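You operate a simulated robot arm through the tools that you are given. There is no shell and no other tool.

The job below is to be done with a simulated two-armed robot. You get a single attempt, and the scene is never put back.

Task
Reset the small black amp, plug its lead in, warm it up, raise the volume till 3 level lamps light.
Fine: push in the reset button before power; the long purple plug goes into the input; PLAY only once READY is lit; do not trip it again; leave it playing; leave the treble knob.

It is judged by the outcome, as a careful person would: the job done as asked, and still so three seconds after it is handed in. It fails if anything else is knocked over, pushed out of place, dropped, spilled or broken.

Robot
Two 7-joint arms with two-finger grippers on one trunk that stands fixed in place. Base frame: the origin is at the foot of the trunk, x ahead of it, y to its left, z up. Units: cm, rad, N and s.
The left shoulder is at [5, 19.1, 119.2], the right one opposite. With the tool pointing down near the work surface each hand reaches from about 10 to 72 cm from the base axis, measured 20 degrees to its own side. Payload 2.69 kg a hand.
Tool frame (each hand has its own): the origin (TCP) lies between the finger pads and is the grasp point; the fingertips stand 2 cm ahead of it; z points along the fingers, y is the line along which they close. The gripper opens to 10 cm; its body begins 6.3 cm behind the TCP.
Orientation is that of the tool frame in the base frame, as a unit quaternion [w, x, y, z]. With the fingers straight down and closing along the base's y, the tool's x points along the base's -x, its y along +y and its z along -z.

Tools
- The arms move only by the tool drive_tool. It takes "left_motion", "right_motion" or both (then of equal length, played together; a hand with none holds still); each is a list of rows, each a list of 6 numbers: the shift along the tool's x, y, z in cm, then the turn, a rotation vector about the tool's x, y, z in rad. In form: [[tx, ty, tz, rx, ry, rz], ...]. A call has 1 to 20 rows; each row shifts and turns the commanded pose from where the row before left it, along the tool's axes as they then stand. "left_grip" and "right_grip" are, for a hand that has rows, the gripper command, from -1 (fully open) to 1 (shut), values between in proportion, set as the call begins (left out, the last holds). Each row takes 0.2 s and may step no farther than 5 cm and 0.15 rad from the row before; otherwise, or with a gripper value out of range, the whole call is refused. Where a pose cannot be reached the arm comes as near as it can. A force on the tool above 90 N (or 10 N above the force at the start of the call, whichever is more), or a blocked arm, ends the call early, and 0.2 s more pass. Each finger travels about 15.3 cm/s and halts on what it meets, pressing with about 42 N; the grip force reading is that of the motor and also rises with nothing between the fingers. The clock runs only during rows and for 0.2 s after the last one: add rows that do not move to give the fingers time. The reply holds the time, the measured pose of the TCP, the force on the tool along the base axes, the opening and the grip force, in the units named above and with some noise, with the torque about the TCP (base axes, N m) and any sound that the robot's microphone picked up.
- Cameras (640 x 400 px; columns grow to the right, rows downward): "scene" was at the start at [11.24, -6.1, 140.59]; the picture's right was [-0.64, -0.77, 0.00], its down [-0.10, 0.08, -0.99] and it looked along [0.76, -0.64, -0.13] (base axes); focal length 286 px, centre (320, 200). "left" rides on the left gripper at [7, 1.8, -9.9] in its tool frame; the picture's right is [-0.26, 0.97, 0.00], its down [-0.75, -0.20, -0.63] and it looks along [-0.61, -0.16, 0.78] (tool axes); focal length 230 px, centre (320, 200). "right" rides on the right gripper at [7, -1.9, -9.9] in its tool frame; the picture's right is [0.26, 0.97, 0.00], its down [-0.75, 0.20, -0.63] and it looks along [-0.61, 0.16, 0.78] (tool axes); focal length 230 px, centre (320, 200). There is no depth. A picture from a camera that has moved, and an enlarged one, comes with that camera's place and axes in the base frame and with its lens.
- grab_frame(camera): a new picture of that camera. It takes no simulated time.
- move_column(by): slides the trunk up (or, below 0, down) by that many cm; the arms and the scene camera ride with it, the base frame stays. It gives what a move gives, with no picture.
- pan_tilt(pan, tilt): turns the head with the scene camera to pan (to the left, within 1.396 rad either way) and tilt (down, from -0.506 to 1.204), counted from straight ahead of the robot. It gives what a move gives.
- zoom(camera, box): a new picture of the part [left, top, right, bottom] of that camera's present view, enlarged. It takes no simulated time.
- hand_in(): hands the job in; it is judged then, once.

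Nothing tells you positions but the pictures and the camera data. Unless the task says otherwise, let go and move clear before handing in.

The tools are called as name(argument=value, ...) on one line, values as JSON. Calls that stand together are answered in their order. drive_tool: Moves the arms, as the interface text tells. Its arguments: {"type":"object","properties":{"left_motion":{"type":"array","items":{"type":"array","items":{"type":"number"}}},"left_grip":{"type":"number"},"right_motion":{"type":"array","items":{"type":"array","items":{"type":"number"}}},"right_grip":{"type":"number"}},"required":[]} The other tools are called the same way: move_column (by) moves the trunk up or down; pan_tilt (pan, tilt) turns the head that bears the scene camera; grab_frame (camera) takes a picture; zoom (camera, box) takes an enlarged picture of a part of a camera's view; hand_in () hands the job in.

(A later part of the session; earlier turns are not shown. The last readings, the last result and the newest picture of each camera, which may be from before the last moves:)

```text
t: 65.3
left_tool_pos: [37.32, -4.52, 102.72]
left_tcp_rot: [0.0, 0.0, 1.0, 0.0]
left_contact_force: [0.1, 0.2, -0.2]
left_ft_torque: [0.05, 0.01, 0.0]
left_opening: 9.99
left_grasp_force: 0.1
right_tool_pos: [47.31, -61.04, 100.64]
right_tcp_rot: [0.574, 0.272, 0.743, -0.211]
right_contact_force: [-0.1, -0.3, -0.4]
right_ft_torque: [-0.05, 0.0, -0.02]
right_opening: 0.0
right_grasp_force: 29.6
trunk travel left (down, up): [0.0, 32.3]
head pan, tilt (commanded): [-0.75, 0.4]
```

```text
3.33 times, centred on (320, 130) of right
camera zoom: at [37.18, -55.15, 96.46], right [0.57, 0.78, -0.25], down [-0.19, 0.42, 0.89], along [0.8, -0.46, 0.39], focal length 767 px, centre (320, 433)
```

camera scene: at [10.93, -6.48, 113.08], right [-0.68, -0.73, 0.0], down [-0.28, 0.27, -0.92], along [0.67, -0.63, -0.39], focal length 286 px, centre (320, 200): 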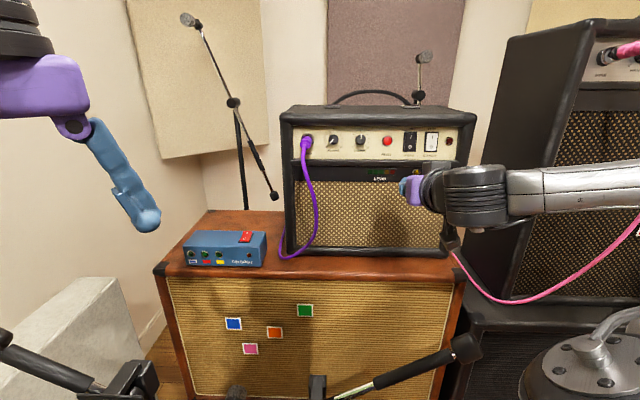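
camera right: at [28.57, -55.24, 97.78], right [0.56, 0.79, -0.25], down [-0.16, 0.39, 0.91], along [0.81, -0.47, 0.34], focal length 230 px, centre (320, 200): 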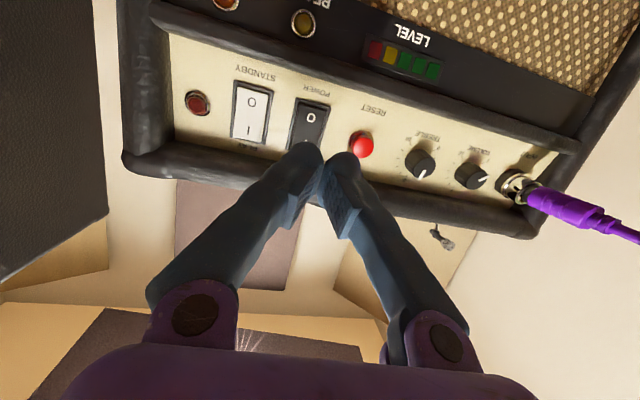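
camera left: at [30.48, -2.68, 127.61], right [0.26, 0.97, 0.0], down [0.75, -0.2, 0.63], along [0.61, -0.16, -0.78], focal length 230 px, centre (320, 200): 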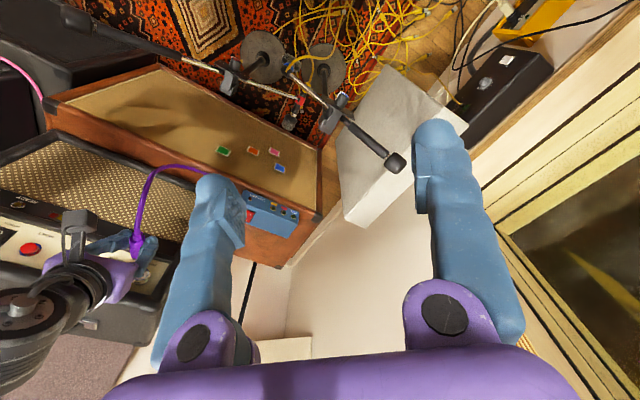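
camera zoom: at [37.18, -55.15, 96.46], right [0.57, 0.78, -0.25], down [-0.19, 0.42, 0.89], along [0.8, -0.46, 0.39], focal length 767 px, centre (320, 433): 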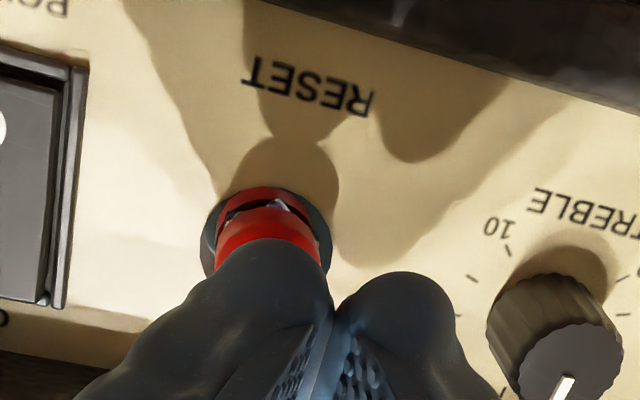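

Compared with before, the chrome nut band under the cap is now mostly hidden, so RESET has latched in. Returning to POWER and pressing its upper half gently.

drive_tool(right_motion=[[0.63, 0, -2.42, 0, 0, 0], [0, -2.6, 0, 0, 0, 0], [0, -2.65, 0, 0, 0, 0], [-0.68, 0, -0.18, 0, 0, 0], [-0.76, 0, 2.92, 0, 0, 0], [0, 0, 0, 0, 0, 0]])

zoom(camera="right", box=[190, 60, 430, 220])

```text
t: 66.7
left_tool_pos: [37.46, -4.5, 102.7]
left_tcp_rot: [0.0, -0.001, 1.0, 0.0]
left_contact_force: [-0.3, -0.5, 0.3]
left_ft_torque: [-0.01, 0.04, 0.04]
left_opening: 10.02
left_grasp_force: 0.0
right_tool_pos: [44.37, -65.31, 101.47]
right_tcp_rot: [0.575, 0.271, 0.744, -0.209]
right_contact_force: [0.7, 0.1, 0.7]
right_ft_torque: [0.01, 0.02, 0.0]
right_opening: 0.0
right_grasp_force: 29.1
trunk travel left (down, up): [0.0, 32.3]
head pan, tilt (commanded): [-0.75, 0.4]
```

```text
2.50 times, centred on (310, 140) of right
camera zoom: at [34.29, -59.46, 97.25], right [0.57, 0.78, -0.25], down [-0.19, 0.42, 0.89], along [0.8, -0.46, 0.39], focal length 575 px, centre (345, 350)
```

zoom: 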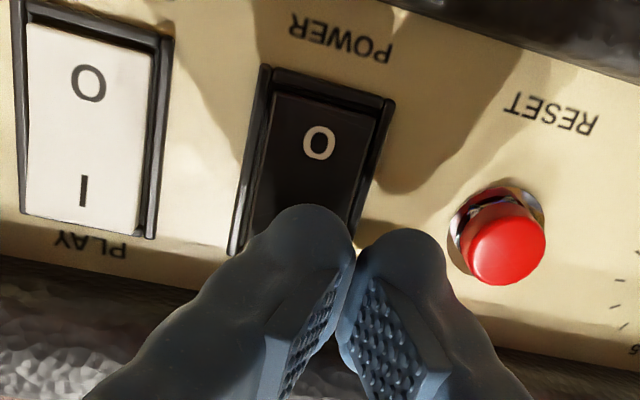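

Fingertip covers the "I" half. Pressing in small steps.

drive_tool(right_motion=[[-0.126, 0, 0.484, 0, 0, 0], [-0.126, 0, 0.484, 0, 0, 0]])

zoom(camera="right", box=[190, 60, 430, 220])

```text
t: 67.3
left_tool_pos: [37.43, -4.44, 102.67]
left_tcp_rot: [0.0, -0.001, 1.0, 0.0]
left_contact_force: [-0.1, 0.3, 0.0]
left_ft_torque: [0.01, -0.03, 0.01]
left_opening: 10.02
left_grasp_force: 0.1
right_tool_pos: [45.09, -65.97, 101.31]
right_tcp_rot: [0.574, 0.271, 0.744, -0.209]
right_contact_force: [0.2, -0.7, -0.3]
right_ft_torque: [-0.01, -0.01, 0.02]
right_opening: 0.0
right_grasp_force: 30.0
trunk travel left (down, up): [0.0, 32.3]
head pan, tilt (commanded): [-0.75, 0.4]
```

```text
2.50 times, centred on (310, 140) of right
camera zoom: at [35.0, -60.11, 97.22], right [0.57, 0.78, -0.25], down [-0.19, 0.42, 0.89], along [0.8, -0.46, 0.39], focal length 575 px, centre (345, 350)
```

zoom: 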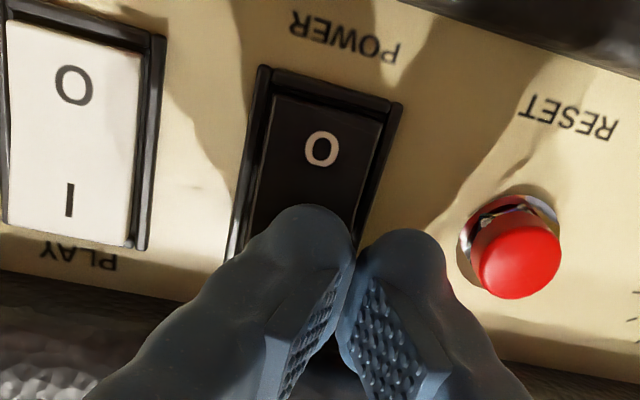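

drive_tool(right_motion=[[-0.063, 0, 0.242, 0, 0, 0], [-0.063, 0, 0.242, 0, 0, 0], [-0.063, 0, 0.242, 0, 0, 0]])

zoom(camera="right", box=[190, 60, 430, 220])

```text
t: 68.1
left_tool_pos: [37.4, -4.34, 102.62]
left_tcp_rot: [0.0, -0.001, 1.0, 0.0]
left_contact_force: [-0.4, -0.1, 0.0]
left_ft_torque: [-0.03, -0.02, 0.0]
left_opening: 10.02
left_grasp_force: 0.0
right_tool_pos: [45.62, -66.49, 101.53]
right_tcp_rot: [0.575, 0.27, 0.744, -0.209]
right_contact_force: [-1.9, 0.7, -0.1]
right_ft_torque: [0.02, 0.06, 0.03]
right_opening: 0.0
right_grasp_force: 29.9
trunk travel left (down, up): [0.0, 32.3]
head pan, tilt (commanded): [-0.75, 0.4]
```

```text
2.50 times, centred on (310, 140) of right
camera zoom: at [35.53, -60.58, 97.27], right [0.57, 0.78, -0.25], down [-0.19, 0.42, 0.89], along [0.8, -0.46, 0.39], focal length 575 px, centre (345, 350)
```

zoom: 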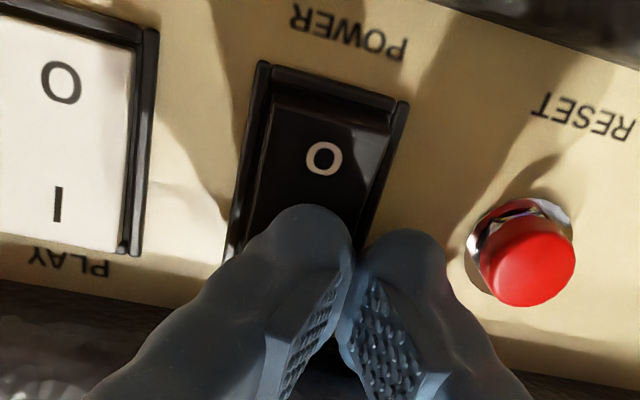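

The rocker is tipping: the O end has risen. A touch more to finish the throw.

drive_tool(right_motion=[[-0.063, 0, 0.242, 0, 0, 0], [-0.063, 0, 0.242, 0, 0, 0]])

zoom(camera="right", box=[190, 60, 430, 220])

zoom(camera="scene", box=[290, 100, 480, 220])

```text
t: 68.7
left_tool_pos: [37.09, -4.14, 102.78]
left_tcp_rot: [0.002, 0.0, 1.0, -0.002]
left_contact_force: [-0.6, 0.7, -0.4]
left_ft_torque: [0.01, 0.01, -0.01]
left_opening: 10.01
left_grasp_force: 0.2
right_tool_pos: [45.85, -66.4, 101.7]
right_tcp_rot: [0.575, 0.27, 0.744, -0.209]
right_contact_force: [-29.6, 23.9, -0.7]
right_ft_torque: [0.3, 0.36, -0.27]
right_opening: 0.01
right_grasp_force: 29.3
trunk travel left (down, up): [0.0, 32.3]
head pan, tilt (commanded): [-0.75, 0.4]
```

```text
2.50 times, centred on (310, 140) of right
camera zoom: at [35.72, -60.63, 97.51], right [0.57, 0.78, -0.25], down [-0.19, 0.42, 0.88], along [0.8, -0.46, 0.39], focal length 575 px, centre (345, 350)
```

zoom: 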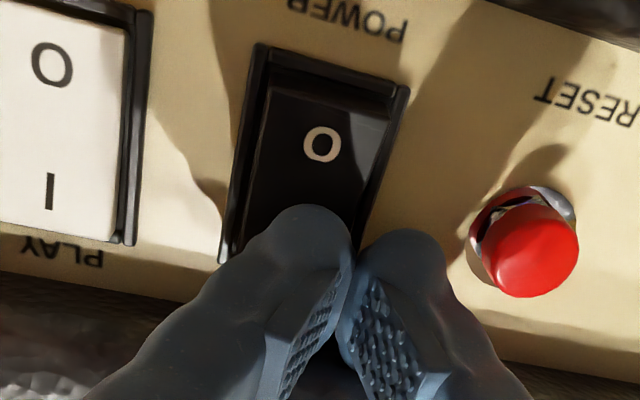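

```text
3.33 times, centred on (385, 160) of scene
camera zoom: at [10.63, -6.25, 113.13], right [-0.68, -0.73, 0.0], down [-0.28, 0.26, -0.92], along [0.68, -0.63, -0.39], focal length 954 px, centre (103, 333)
```

zoom: 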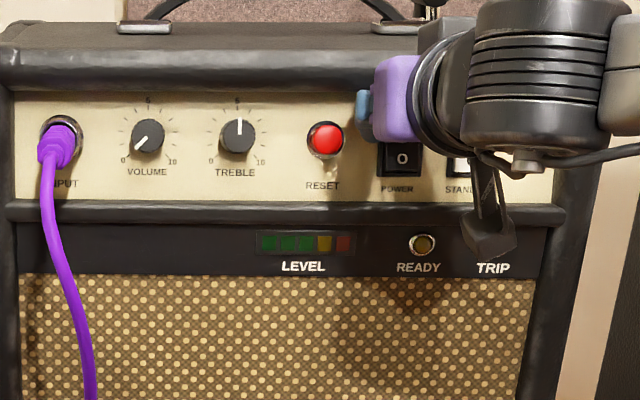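

POWER has bottomed (38 N). Backing off and checking the rocker and lamps.

drive_tool(right_motion=[[0.126, 0, -0.484, 0, 0, 0], [0.252, 0, -0.968, 0, 0, 0], [0.76, 0, -2.9, 0, 0, 0], [1.0, 0, -3.87, 0, 0, 0], [0, 0, 0, 0, 0, 0]])

grab_frame(camera="right")

zoom(camera="scene", box=[290, 100, 480, 220])

```text
t: 69.9
left_tool_pos: [37.38, -4.46, 102.71]
left_tcp_rot: [-0.001, 0.0, 1.0, 0.0]
left_contact_force: [0.6, -0.1, 0.0]
left_ft_torque: [0.0, 0.03, 0.0]
left_opening: 9.98
left_grasp_force: 0.0
right_tool_pos: [39.32, -61.3, 101.4]
right_tcp_rot: [0.574, 0.271, 0.744, -0.209]
right_contact_force: [-0.7, 0.2, 0.5]
right_ft_torque: [-0.01, -0.02, 0.01]
right_opening: 0.0
right_grasp_force: 29.4
trunk travel left (down, up): [0.0, 32.3]
head pan, tilt (commanded): [-0.75, 0.4]
```

```text
taken
camera right: at [29.35, -55.46, 97.28], right [0.57, 0.78, -0.25], down [-0.19, 0.42, 0.89], along [0.8, -0.46, 0.39], focal length 230 px, centre (320, 200)
```

right: 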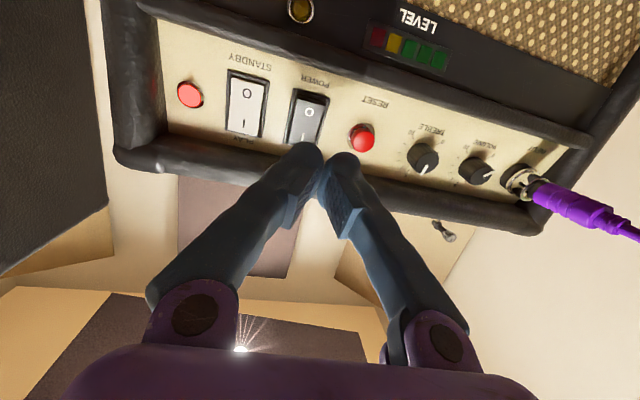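

```text
3.33 times, centred on (385, 160) of scene
camera zoom: at [10.91, -6.47, 113.07], right [-0.68, -0.73, 0.0], down [-0.28, 0.27, -0.92], along [0.67, -0.63, -0.39], focal length 954 px, centre (103, 333)
```

zoom: 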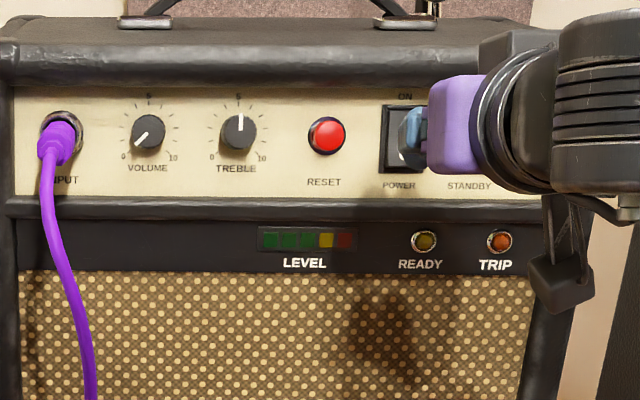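

Power is on: the pilot lamp glows. Now I'll line up in front of STANDBY/PLAY without touching it and wait for READY.

drive_tool(right_motion=[[0, -3.3, 0, 0, 0, 0], [0, -3.3, 0, 0, 0, 0], [0, 0, 0, 0, 0, 0]])

grab_frame(camera="right")

zoom(camera="scene", box=[290, 100, 480, 220])

```text
t: 70.7
left_tool_pos: [37.39, -4.4, 102.66]
left_tcp_rot: [0.0, 0.0, 1.0, 0.0]
left_contact_force: [-0.2, 0.5, 0.3]
left_ft_torque: [0.0, -0.01, -0.04]
left_opening: 10.0
left_grasp_force: 0.1
right_tool_pos: [35.15, -66.35, 101.43]
right_tcp_rot: [0.573, 0.272, 0.744, -0.21]
right_contact_force: [-0.4, 0.4, 0.2]
right_ft_torque: [0.03, 0.0, 0.02]
right_opening: 0.0
right_grasp_force: 29.2
trunk travel left (down, up): [0.0, 32.3]
head pan, tilt (commanded): [-0.75, 0.4]
```

```text
taken
camera right: at [25.09, -60.52, 97.27], right [0.57, 0.78, -0.25], down [-0.19, 0.42, 0.89], along [0.8, -0.46, 0.39], focal length 230 px, centre (320, 200)
```

right: 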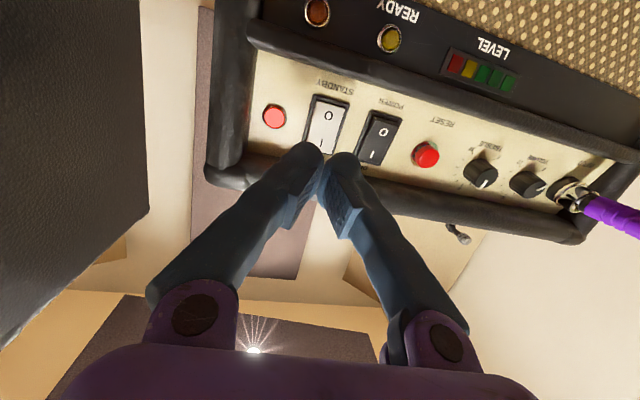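

```text
3.33 times, centred on (385, 160) of scene
camera zoom: at [10.92, -6.48, 113.07], right [-0.68, -0.73, 0.0], down [-0.28, 0.27, -0.92], along [0.67, -0.63, -0.39], focal length 954 px, centre (103, 333)
```

zoom: 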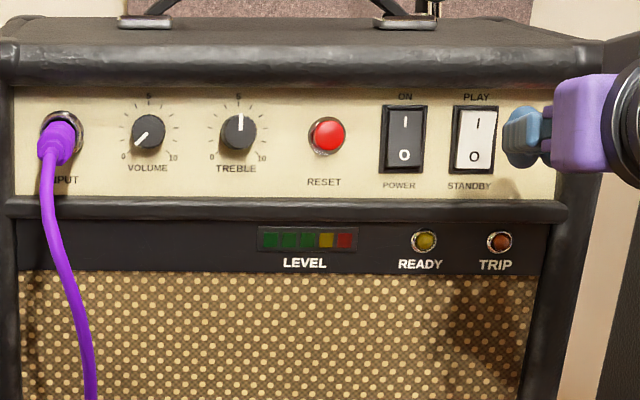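

Rocker POWER clearly shows on, and READY may be brightening. I'll wait and check it repeatedly.

zoom(camera="scene", box=[405, 160, 455, 190])

drive_tool(right_motion=[[0, 0, 0, 0, 0, 0], [0, 0, 0, 0, 0, 0], [0, 0, 0, 0, 0, 0], [0, 0, 0, 0, 0, 0], [0, 0, 0, 0, 0, 0], [0, 0, 0, 0, 0, 0], [0, 0, 0, 0, 0, 0], [0, 0, 0, 0, 0, 0], [0, 0, 0, 0, 0, 0], [0, 0, 0, 0, 0, 0]])

zoom(camera="scene", box=[405, 160, 455, 190])

```text
12.80 times, centred on (430, 175) of scene
camera zoom: at [10.92, -6.48, 113.07], right [-0.68, -0.73, 0.0], down [-0.28, 0.27, -0.92], along [0.67, -0.63, -0.39], focal length 3664 px, centre (-1088, 520)
```

zoom: 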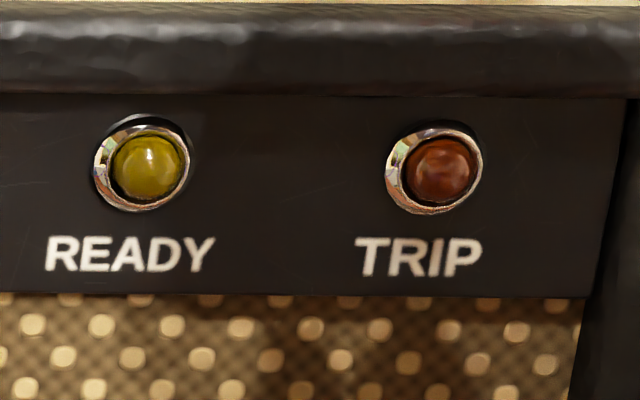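

```text
t: 72.9
left_tool_pos: [37.31, -4.39, 102.71]
left_tcp_rot: [0.0, 0.001, 1.0, 0.0]
left_contact_force: [0.3, -0.6, 0.0]
left_ft_torque: [-0.03, 0.0, -0.01]
left_opening: 10.01
left_grasp_force: 0.1
right_tool_pos: [35.2, -66.5, 101.44]
right_tcp_rot: [0.574, 0.272, 0.743, -0.211]
right_contact_force: [-0.2, -0.9, -0.2]
right_ft_torque: [0.0, 0.01, -0.01]
right_opening: 0.0
right_grasp_force: 29.7
trunk travel left (down, up): [0.0, 32.3]
head pan, tilt (commanded): [-0.75, 0.4]
```

```text
12.80 times, centred on (430, 175) of scene
camera zoom: at [10.93, -6.48, 113.07], right [-0.68, -0.73, 0.0], down [-0.28, 0.27, -0.92], along [0.67, -0.63, -0.39], focal length 3664 px, centre (-1088, 520)
```

zoom: 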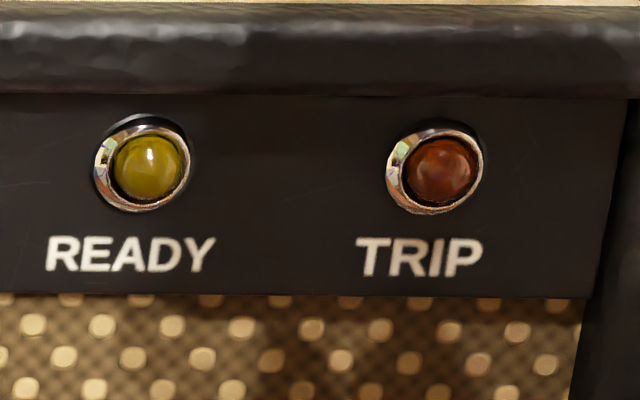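

READY is not lit yet. Waiting more.

drive_tool(right_motion=[[0, 0, 0, 0, 0, 0], [0, 0, 0, 0, 0, 0], [0, 0, 0, 0, 0, 0], [0, 0, 0, 0, 0, 0], [0, 0, 0, 0, 0, 0], [0, 0, 0, 0, 0, 0], [0, 0, 0, 0, 0, 0], [0, 0, 0, 0, 0, 0], [0, 0, 0, 0, 0, 0], [0, 0, 0, 0, 0, 0], [0, 0, 0, 0, 0, 0], [0, 0, 0, 0, 0, 0], [0, 0, 0, 0, 0, 0], [0, 0, 0, 0, 0, 0], [0, 0, 0, 0, 0, 0], [0, 0, 0, 0, 0, 0], [0, 0, 0, 0, 0, 0], [0, 0, 0, 0, 0, 0], [0, 0, 0, 0, 0, 0], [0, 0, 0, 0, 0, 0]])

zoom(camera="scene", box=[370, 110, 470, 190])

```text
t: 77.1
left_tool_pos: [37.49, -4.49, 102.62]
left_tcp_rot: [0.0, 0.0, 1.0, 0.0]
left_contact_force: [-0.2, -0.6, 0.0]
left_ft_torque: [0.0, 0.02, -0.01]
left_opening: 10.0
left_grasp_force: 0.0
right_tool_pos: [35.06, -66.34, 101.32]
right_tcp_rot: [0.573, 0.272, 0.744, -0.21]
right_contact_force: [-0.2, 0.5, -0.8]
right_ft_torque: [-0.01, -0.04, 0.01]
right_opening: 0.0
right_grasp_force: 29.1
trunk travel left (down, up): [0.0, 32.3]
head pan, tilt (commanded): [-0.75, 0.4]
```

```text
5.00 times, centred on (420, 150) of scene
camera zoom: at [10.93, -6.48, 113.07], right [-0.68, -0.73, 0.0], down [-0.28, 0.27, -0.92], along [0.67, -0.63, -0.39], focal length 1431 px, centre (-180, 450)
```

zoom: 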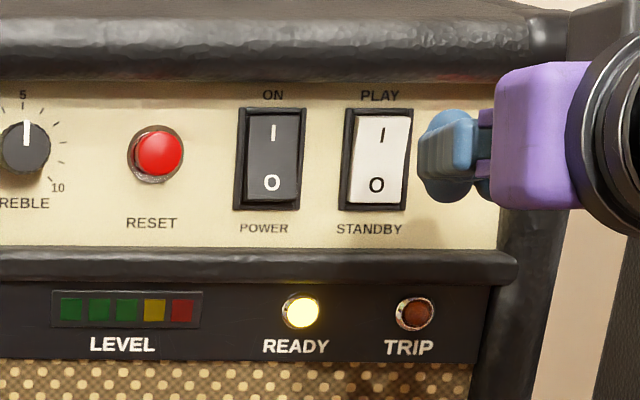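

READY is brightly lit. Now approaching the STANDBY/PLAY rocker's upper half.

drive_tool(right_motion=[[-0.8, 0, 3.1, 0, 0, 0], [-0.8, 0, 3.1, 0, 0, 0], [0, 0, 0, 0, 0, 0]])

zoom(camera="right", box=[190, 60, 430, 220])

zoom(camera="scene", box=[370, 110, 470, 190])

```text
t: 77.9
left_tool_pos: [37.48, -4.46, 102.61]
left_tcp_rot: [0.0, 0.0, 1.0, 0.001]
left_contact_force: [-0.2, -0.5, -1.2]
left_ft_torque: [0.0, 0.07, 0.01]
left_opening: 9.99
left_grasp_force: 0.1
right_tool_pos: [40.09, -70.54, 101.23]
right_tcp_rot: [0.573, 0.272, 0.744, -0.21]
right_contact_force: [0.1, 0.8, -0.1]
right_ft_torque: [0.0, 0.02, 0.02]
right_opening: 0.01
right_grasp_force: 29.1
trunk travel left (down, up): [0.0, 32.3]
head pan, tilt (commanded): [-0.75, 0.4]
```

```text
2.50 times, centred on (310, 140) of right
camera zoom: at [30.05, -64.66, 97.2], right [0.57, 0.78, -0.25], down [-0.19, 0.42, 0.89], along [0.8, -0.46, 0.39], focal length 575 px, centre (345, 350)
```

zoom: 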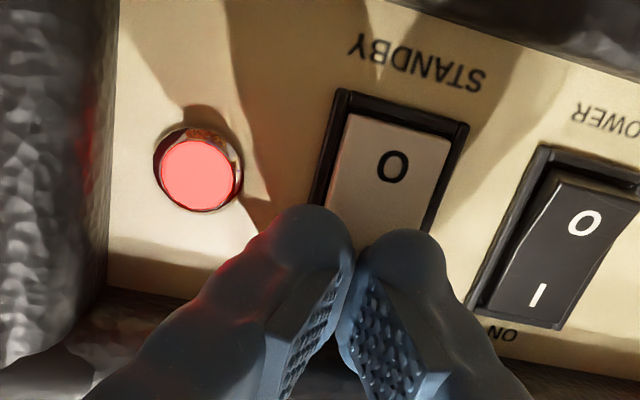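

```text
5.00 times, centred on (420, 150) of scene
camera zoom: at [10.94, -6.47, 113.08], right [-0.68, -0.73, 0.0], down [-0.28, 0.27, -0.92], along [0.67, -0.63, -0.39], focal length 1431 px, centre (-180, 450)
```

zoom: 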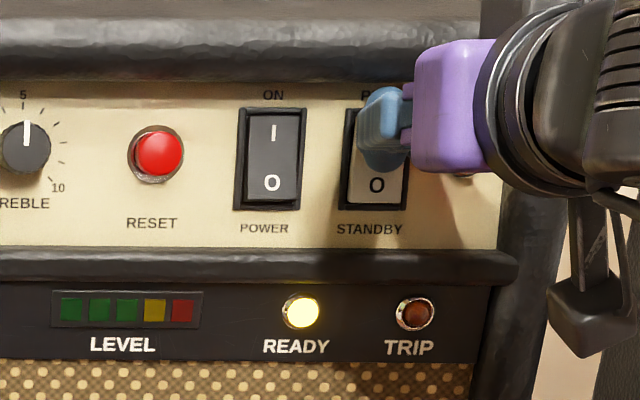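

Both fingertips straddle the "I" half, READY lit. Pressing PLAY.

drive_tool(right_motion=[[-0.126, 0, 0.484, 0, 0, 0], [-0.126, 0, 0.484, 0, 0, 0], [-0.063, 0, 0.242, 0, 0, 0], [-0.063, 0, 0.242, 0, 0, 0]])

zoom(camera="right", box=[190, 60, 430, 220])

zoom(camera="scene", box=[370, 110, 470, 190])

```text
t: 78.9
left_tool_pos: [37.22, -4.16, 102.71]
left_tcp_rot: [0.001, 0.0, 1.0, -0.001]
left_contact_force: [-0.2, 0.9, 0.2]
left_ft_torque: [-0.01, 0.01, -0.01]
left_opening: 9.98
left_grasp_force: 0.1
right_tool_pos: [41.01, -71.24, 101.62]
right_tcp_rot: [0.575, 0.27, 0.743, -0.209]
right_contact_force: [-26.9, 22.6, -1.3]
right_ft_torque: [0.26, 0.37, -0.28]
right_opening: 0.0
right_grasp_force: 29.7
trunk travel left (down, up): [0.0, 32.3]
head pan, tilt (commanded): [-0.75, 0.4]
```

```text
2.50 times, centred on (310, 140) of right
camera zoom: at [31.0, -65.33, 97.48], right [0.57, 0.78, -0.25], down [-0.19, 0.42, 0.88], along [0.8, -0.46, 0.39], focal length 575 px, centre (345, 350)
```

zoom: 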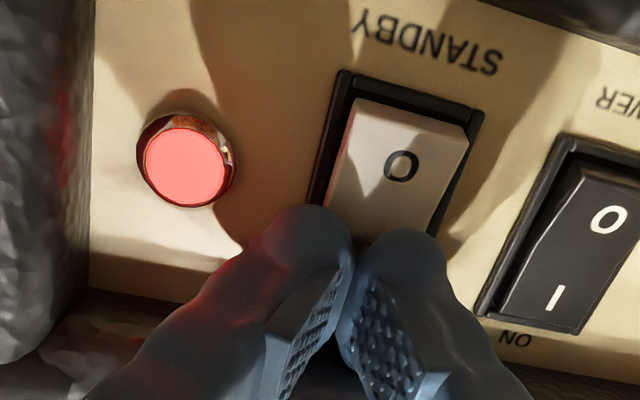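

```text
5.00 times, centred on (420, 150) of scene
camera zoom: at [10.67, -6.26, 113.12], right [-0.68, -0.73, 0.0], down [-0.28, 0.26, -0.92], along [0.68, -0.63, -0.39], focal length 1431 px, centre (-180, 450)
```

zoom: 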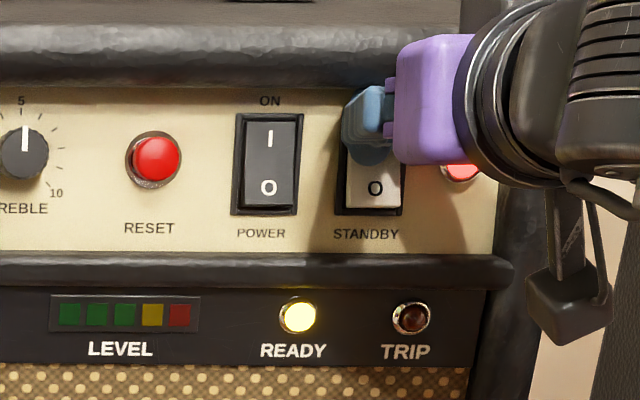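

The rocker tipped fully into PLAY. Backing off and checking lamps.

drive_tool(right_motion=[[0.126, 0, -0.484, 0, 0, 0], [0.252, 0, -0.968, 0, 0, 0], [0.76, 0, -2.9, 0, 0, 0], [1.0, 0, -3.87, 0, 0, 0], [0.5, 0, -1.94, 0, 0, 0], [0, 0, 0, 0, 0, 0]])

grab_frame(camera="right")

zoom(camera="scene", box=[280, 100, 480, 220])

```text
t: 80.3
left_tool_pos: [37.38, -4.46, 102.63]
left_tcp_rot: [0.0, 0.0, 1.0, -0.001]
left_contact_force: [0.6, 0.1, 0.0]
left_ft_torque: [0.02, 0.01, 0.0]
left_opening: 10.01
left_grasp_force: 0.0
right_tool_pos: [33.19, -64.53, 101.39]
right_tcp_rot: [0.573, 0.271, 0.744, -0.209]
right_contact_force: [-0.2, 0.6, -0.1]
right_ft_torque: [-0.01, 0.03, 0.01]
right_opening: 0.01
right_grasp_force: 29.2
trunk travel left (down, up): [0.0, 32.3]
head pan, tilt (commanded): [-0.75, 0.4]
```

```text
taken
camera right: at [23.13, -58.74, 97.22], right [0.57, 0.78, -0.25], down [-0.19, 0.42, 0.89], along [0.8, -0.46, 0.39], focal length 230 px, centre (320, 200)
```

right: 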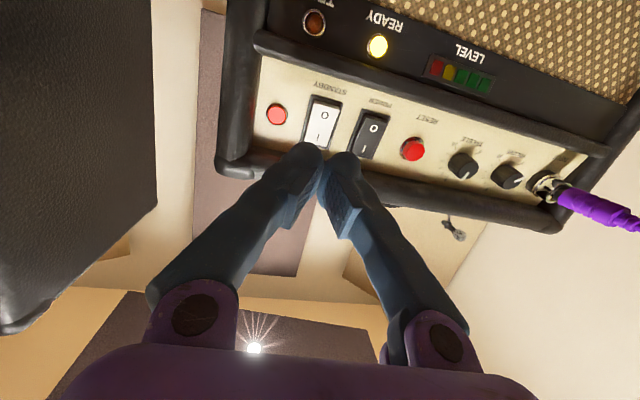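

```text
3.20 times, centred on (380, 160) of scene
camera zoom: at [10.92, -6.48, 113.07], right [-0.68, -0.73, 0.0], down [-0.28, 0.27, -0.92], along [0.67, -0.63, -0.39], focal length 916 px, centre (128, 328)
```

zoom: 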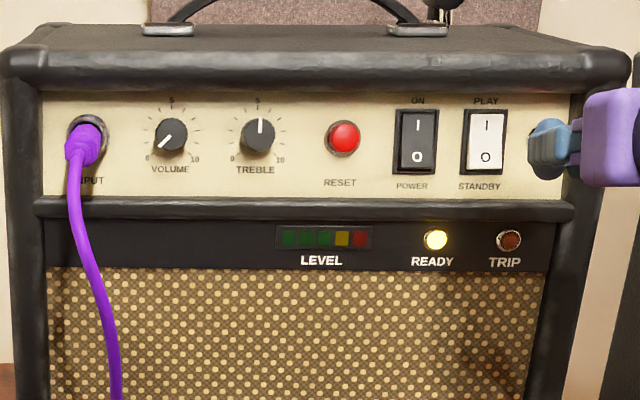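

Everything is on with READY lit and TRIP dark. Next is VOLUME: I'll bring the hand left in front of it, nearly level, fingers part-open, keeping clear of the plug's cable.

drive_tool(right_motion=[[0.3, 4.7, -1, 0, -0.075, 0], [0, 4.7, 0, 0, -0.075, 0], [0, 4.7, 0, 0, 0, 0], [0, 4.7, 0, 0, 0, 0], [0.5, 3.7, 0, 0, 0, 0], [0, 0, 0, 0, 0, 0]], right_grip=0.2)

grab_frame(camera="right")

grab_frame(camera="scene")

```text
t: 81.7
left_tool_pos: [37.52, -4.34, 102.73]
left_tcp_rot: [0.0, -0.001, 1.0, 0.001]
left_contact_force: [0.1, -0.8, 0.6]
left_ft_torque: [-0.02, 0.03, -0.01]
left_opening: 10.0
left_grasp_force: 0.0
right_tool_pos: [46.98, -46.67, 100.79]
right_tcp_rot: [0.629, 0.255, 0.698, -0.229]
right_contact_force: [-0.1, 0.4, -0.4]
right_ft_torque: [-0.03, 0.0, -0.03]
right_opening: 4.01
right_grasp_force: 0.1
trunk travel left (down, up): [0.0, 32.3]
head pan, tilt (commanded): [-0.75, 0.4]
```

```text
taken
camera right: at [37.54, -41.39, 95.06], right [0.6, 0.76, -0.26], down [-0.29, 0.51, 0.81], along [0.74, -0.41, 0.52], focal length 230 px, centre (320, 200)
```

right: 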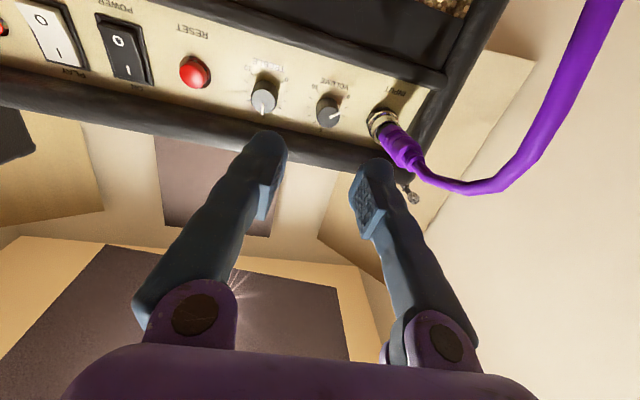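

```text
taken
camera scene: at [10.92, -6.43, 113.08], right [-0.68, -0.73, 0.0], down [-0.28, 0.26, -0.92], along [0.67, -0.63, -0.39], focal length 286 px, centre (320, 200)
```

scene: 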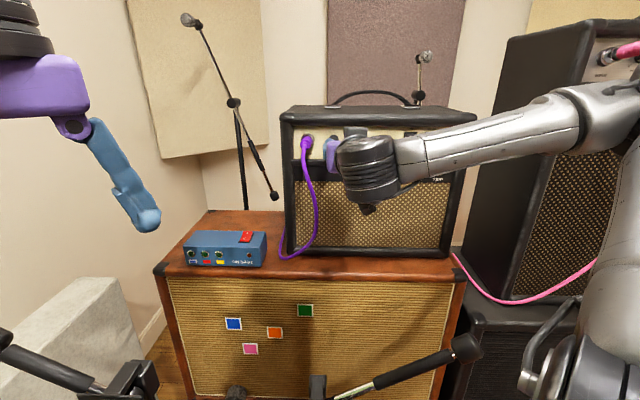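

Reached easily, and the cable bows away to the left. Zooming for the knob's exact position and the space around it.

zoom(camera="right", box=[230, 60, 430, 190])

zoom(camera="scene", box=[285, 110, 385, 180])

```text
3.08 times, centred on (330, 125) of right
camera zoom: at [37.54, -41.39, 95.06], right [0.6, 0.76, -0.26], down [-0.29, 0.51, 0.81], along [0.74, -0.41, 0.52], focal length 708 px, centre (289, 431)
```

zoom: 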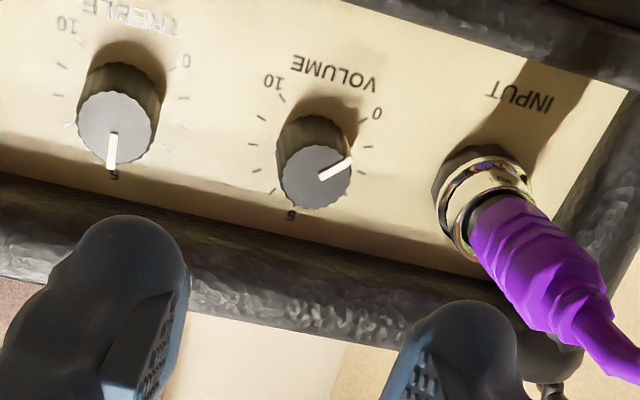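

```text
5.71 times, centred on (335, 145) of scene
camera zoom: at [10.92, -6.43, 113.08], right [-0.68, -0.73, 0.0], down [-0.28, 0.26, -0.92], along [0.67, -0.63, -0.39], focal length 1636 px, centre (234, 514)
```

zoom: 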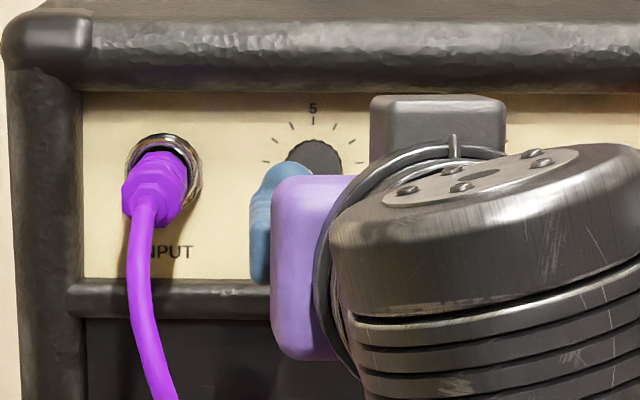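

The panel plane is at n≈82.3, so the knob stands ~3 cm proud with its axis near r=4.65, z=100.0; the lip above is at z≈103. I'll centre on the knob and pre-roll the hand by -0.66 rad so a clockwise stroke has room.

drive_tool(right_motion=[[0.69, 0.9, 0, 0, 0, 0], [0, 0, 0, 0, 0, -0.14], [0, 0, 0, 0, 0, -0.14], [0, 0, 0, 0, 0, -0.14], [0, 0, 0, 0, 0, -0.14], [0, 0, 0, 0, 0, -0.1], [0, 0, 0, 0, 0, 0]], right_grip=0.34)

grab_frame(camera="right")

grab_frame(camera="scene")

```text
t: 83.3
left_tool_pos: [37.36, -4.4, 102.68]
left_tcp_rot: [0.0, 0.001, 1.0, 0.0]
left_contact_force: [0.5, -0.1, 0.1]
left_ft_torque: [0.04, -0.01, 0.0]
left_opening: 9.99
left_grasp_force: 0.1
right_tool_pos: [47.31, -45.93, 100.23]
right_tcp_rot: [0.519, 0.015, 0.743, -0.422]
right_contact_force: [-0.2, 0.1, 0.1]
right_ft_torque: [0.01, -0.01, 0.03]
right_opening: 3.28
right_grasp_force: 0.0
trunk travel left (down, up): [0.0, 32.3]
head pan, tilt (commanded): [-0.75, 0.4]
```

```text
taken
camera right: at [35.63, -43.8, 96.97], right [0.32, 0.52, -0.79], down [-0.04, 0.85, 0.53], along [0.94, -0.14, 0.3], focal length 230 px, centre (320, 200)
```

right: 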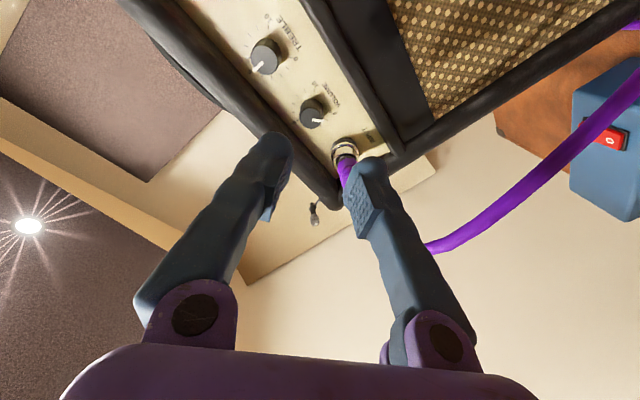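

```text
taken
camera scene: at [10.93, -6.47, 113.07], right [-0.68, -0.73, 0.0], down [-0.28, 0.27, -0.92], along [0.67, -0.63, -0.39], focal length 286 px, centre (320, 200)
```

scene: 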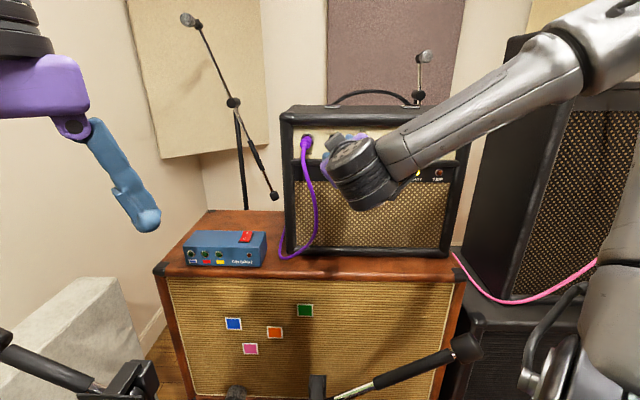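

zoom(camera="right", box=[240, 70, 400, 190])

zoom(camera="scene", box=[285, 110, 385, 180])

```text
3.33 times, centred on (320, 130) of right
camera zoom: at [35.63, -43.8, 96.97], right [0.32, 0.52, -0.79], down [-0.04, 0.85, 0.53], along [0.94, -0.14, 0.3], focal length 767 px, centre (320, 433)
```

zoom: 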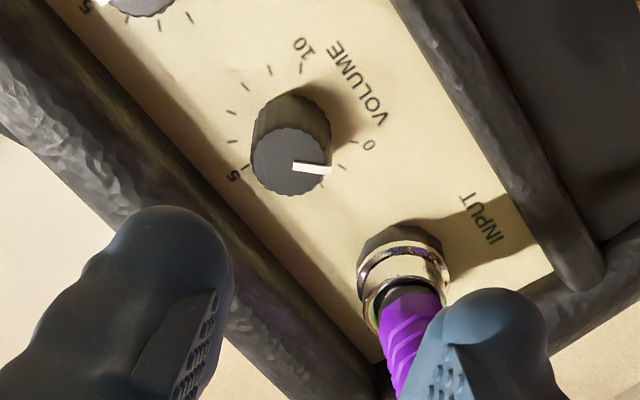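

```text
5.71 times, centred on (335, 145) of scene
camera zoom: at [10.93, -6.47, 113.07], right [-0.68, -0.73, 0.0], down [-0.28, 0.27, -0.92], along [0.67, -0.63, -0.39], focal length 1636 px, centre (234, 514)
```

zoom: 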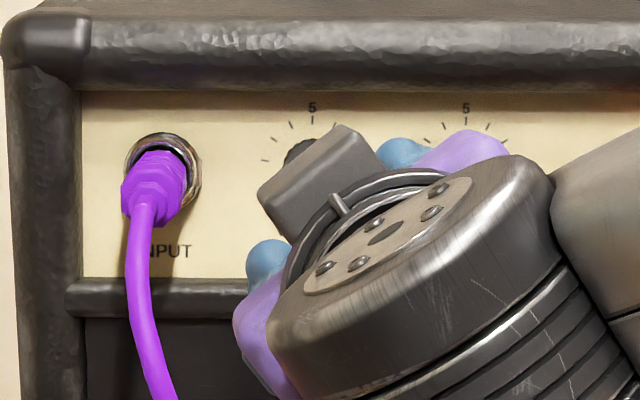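

The knob axis is at r≈4.7, z≈100.1 and the hand is centred on it. Advancing to about 2 cm short of the knob.

drive_tool(right_motion=[[-0.26, -0.187, 3.05, 0, 0, 0], [-0.26, -0.187, 3.05, 0, 0, 0], [-0.26, -0.187, 3.05, 0, 0, 0], [0, 0, 0, 0, 0, 0]])

zoom(camera="right", box=[220, 70, 420, 220])

zoom(camera="scene", box=[285, 110, 385, 180])

```text
t: 84.3
left_tool_pos: [37.39, -4.35, 102.68]
left_tcp_rot: [0.001, 0.0, 1.0, 0.0]
left_contact_force: [0.1, -0.5, 0.0]
left_ft_torque: [0.01, 0.01, 0.03]
left_opening: 10.01
left_grasp_force: 0.0
right_tool_pos: [54.4, -51.93, 100.15]
right_tcp_rot: [0.52, 0.015, 0.743, -0.421]
right_contact_force: [1.1, 0.1, -0.3]
right_ft_torque: [0.03, -0.05, -0.03]
right_opening: 3.3
right_grasp_force: 0.0
trunk travel left (down, up): [0.0, 32.3]
head pan, tilt (commanded): [-0.75, 0.4]
```

```text
2.67 times, centred on (320, 145) of right
camera zoom: at [42.72, -49.7, 96.97], right [0.33, 0.52, -0.79], down [-0.04, 0.84, 0.53], along [0.94, -0.14, 0.3], focal length 614 px, centre (320, 347)
```

zoom: 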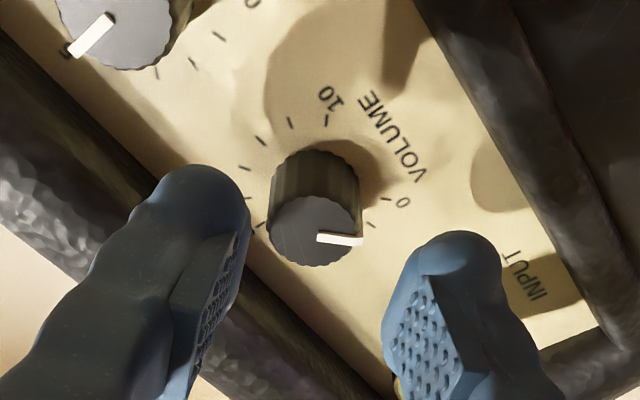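

```text
5.71 times, centred on (335, 145) of scene
camera zoom: at [10.94, -6.48, 113.07], right [-0.68, -0.73, 0.0], down [-0.28, 0.27, -0.92], along [0.67, -0.63, -0.39], focal length 1636 px, centre (234, 514)
```

zoom: 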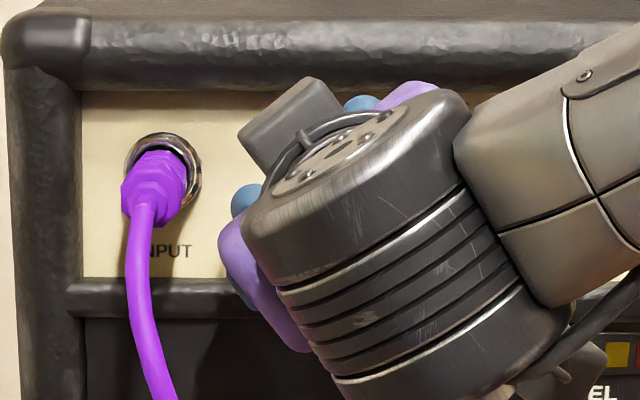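

The knob sits centred between the open fingers. Advancing around it gently.

drive_tool(right_motion=[[-0.085, -0.061, 0.994, 0, 0, 0], [-0.085, -0.061, 0.994, 0, 0, 0], [-0.072, -0.052, 0.845, 0, 0, 0], [0, 0, 0, 0, 0, 0]])

zoom(camera="right", box=[220, 70, 420, 220])

```text
t: 85.3
left_tool_pos: [37.3, -4.42, 102.71]
left_tcp_rot: [0.0, 0.0, 1.0, 0.001]
left_contact_force: [-0.3, -0.2, 0.0]
left_ft_torque: [-0.01, 0.0, -0.01]
left_opening: 10.0
left_grasp_force: 0.0
right_tool_pos: [56.66, -53.83, 100.28]
right_tcp_rot: [0.52, 0.015, 0.743, -0.421]
right_contact_force: [0.1, 0.7, 0.3]
right_ft_torque: [0.0, 0.04, 0.01]
right_opening: 3.3
right_grasp_force: 0.0
trunk travel left (down, up): [0.0, 32.3]
head pan, tilt (commanded): [-0.75, 0.4]
```

```text
2.67 times, centred on (320, 145) of right
camera zoom: at [44.84, -51.52, 96.99], right [0.33, 0.52, -0.79], down [-0.04, 0.84, 0.53], along [0.94, -0.14, 0.3], focal length 614 px, centre (320, 347)
```

zoom: 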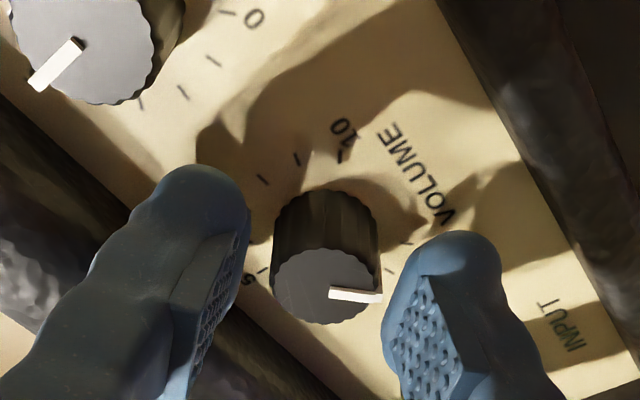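

The knob face is about level with mid-finger. I'll roll slightly back from the lip for clearance and go 1.3 cm deeper so the pads overlap the knob.

drive_tool(right_motion=[[0, 0, 0, 0, 0, 0.08], [-0.06, -0.04, 0.65, 0, 0, 0], [-0.06, -0.04, 0.65, 0, 0, 0], [0, 0, 0, 0, 0, 0]])

zoom(camera="right", box=[220, 70, 420, 220])

zoom(camera="scene", box=[285, 110, 385, 180])

```text
t: 86.3
left_tool_pos: [37.33, -4.47, 102.72]
left_tcp_rot: [0.0, -0.001, 1.0, 0.0]
left_contact_force: [0.5, -0.2, 0.1]
left_ft_torque: [0.03, -0.01, 0.0]
left_opening: 9.99
left_grasp_force: 0.1
right_tool_pos: [57.5, -54.59, 100.11]
right_tcp_rot: [0.536, 0.045, 0.742, -0.399]
right_contact_force: [-5.4, 3.3, -1.1]
right_ft_torque: [0.04, -0.05, -0.2]
right_opening: 3.31
right_grasp_force: 0.0
trunk travel left (down, up): [0.0, 32.3]
head pan, tilt (commanded): [-0.75, 0.4]
```

```text
2.67 times, centred on (320, 145) of right
camera zoom: at [46.01, -52.01, 96.52], right [0.37, 0.56, -0.74], down [-0.06, 0.81, 0.58], along [0.93, -0.17, 0.34], focal length 614 px, centre (320, 347)
```

zoom: 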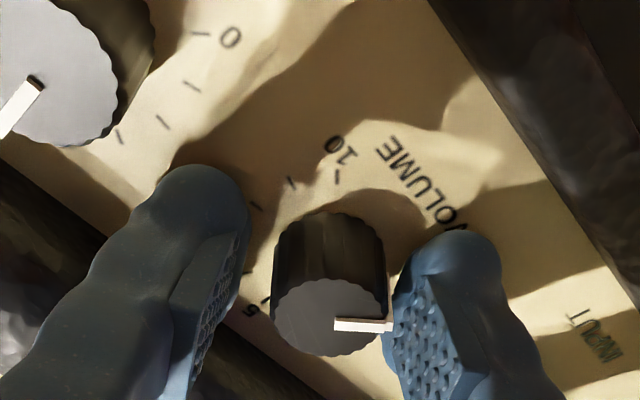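

```text
5.71 times, centred on (335, 145) of scene
camera zoom: at [10.88, -6.46, 113.08], right [-0.68, -0.73, 0.0], down [-0.28, 0.27, -0.92], along [0.67, -0.63, -0.39], focal length 1636 px, centre (234, 514)
```

zoom: 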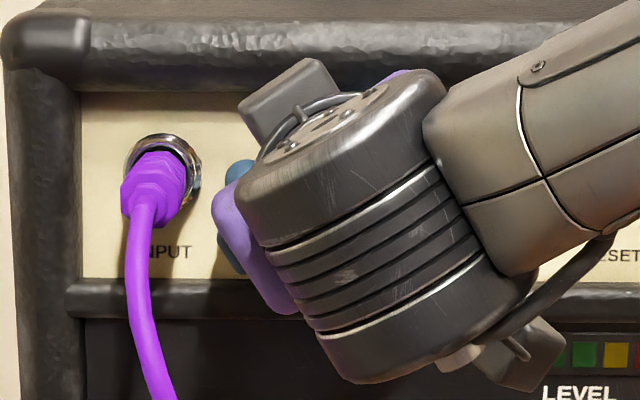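

There's light contact at the panel (6 N) and the knob is 2 mm toward the lower-left finger. I'll back off 2 mm and centre before closing.

drive_tool(right_motion=[[0, 0.22, -0.25, 0, 0, 0], [0, 0, 0, 0, 0, 0]])

zoom(camera="right", box=[220, 70, 420, 220])

```text
t: 86.9
left_tool_pos: [37.39, -4.43, 102.57]
left_tcp_rot: [0.001, 0.0, 1.0, 0.0]
left_contact_force: [-0.1, -0.7, 0.6]
left_ft_torque: [-0.01, -0.01, -0.01]
left_opening: 9.99
left_grasp_force: 0.1
right_tool_pos: [57.48, -54.28, 100.11]
right_tcp_rot: [0.537, 0.045, 0.742, -0.399]
right_contact_force: [0.1, 0.1, 0.4]
right_ft_torque: [-0.01, -0.05, 0.0]
right_opening: 3.29
right_grasp_force: 0.0
trunk travel left (down, up): [0.0, 32.3]
head pan, tilt (commanded): [-0.75, 0.4]
```

```text
2.67 times, centred on (320, 145) of right
camera zoom: at [45.99, -51.71, 96.44], right [0.37, 0.56, -0.74], down [-0.06, 0.81, 0.58], along [0.93, -0.17, 0.34], focal length 614 px, centre (320, 347)
```

zoom: 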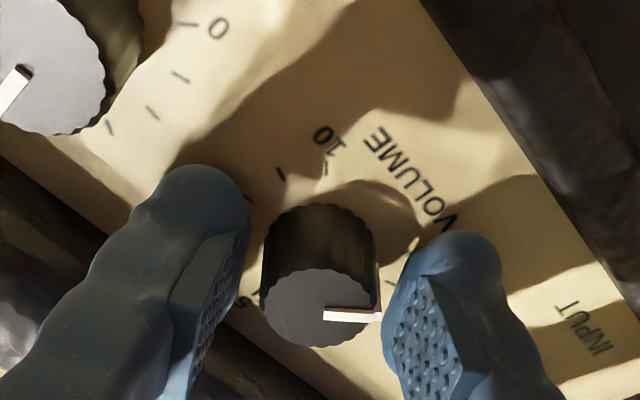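

Centred with no contact. Closing on the knob.

drive_tool(right_motion=[[0, 0, 0, 0, 0, 0], [0, 0, 0, 0, 0, 0]], right_grip=1)

zoom(camera="right", box=[220, 70, 420, 220])

zoom(camera="scene", box=[280, 100, 480, 220])

```text
t: 87.5
left_tool_pos: [37.48, -4.51, 102.6]
left_tcp_rot: [-0.001, 0.0, 1.0, 0.001]
left_contact_force: [-0.1, -0.1, -0.2]
left_ft_torque: [-0.02, 0.0, 0.01]
left_opening: 9.99
left_grasp_force: 0.0
right_tool_pos: [57.59, -54.39, 100.12]
right_tcp_rot: [0.537, 0.045, 0.742, -0.399]
right_contact_force: [1.8, -3.6, 2.1]
right_ft_torque: [0.02, 0.05, -0.09]
right_opening: 2.3
right_grasp_force: 45.1
trunk travel left (down, up): [0.0, 32.3]
head pan, tilt (commanded): [-0.75, 0.4]
```

```text
2.67 times, centred on (320, 145) of right
camera zoom: at [45.98, -51.75, 96.45], right [0.37, 0.56, -0.74], down [-0.06, 0.81, 0.58], along [0.93, -0.17, 0.34], focal length 614 px, centre (320, 347)
```

zoom: 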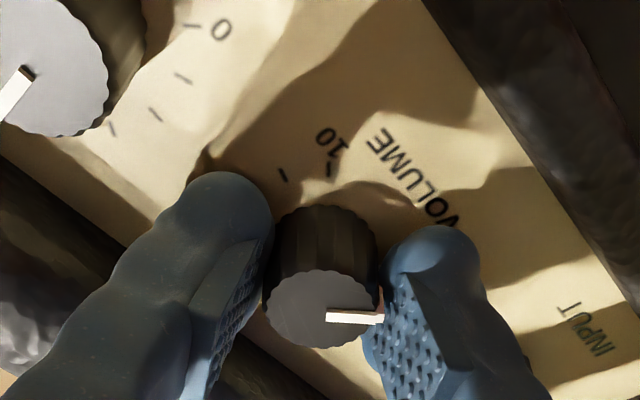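

```text
3.20 times, centred on (380, 160) of scene
camera zoom: at [10.92, -6.49, 113.08], right [-0.68, -0.73, 0.0], down [-0.28, 0.27, -0.92], along [0.67, -0.63, -0.39], focal length 916 px, centre (128, 328)
```

zoom: 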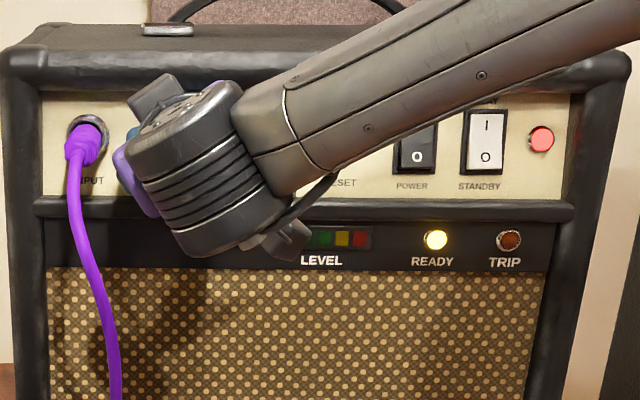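

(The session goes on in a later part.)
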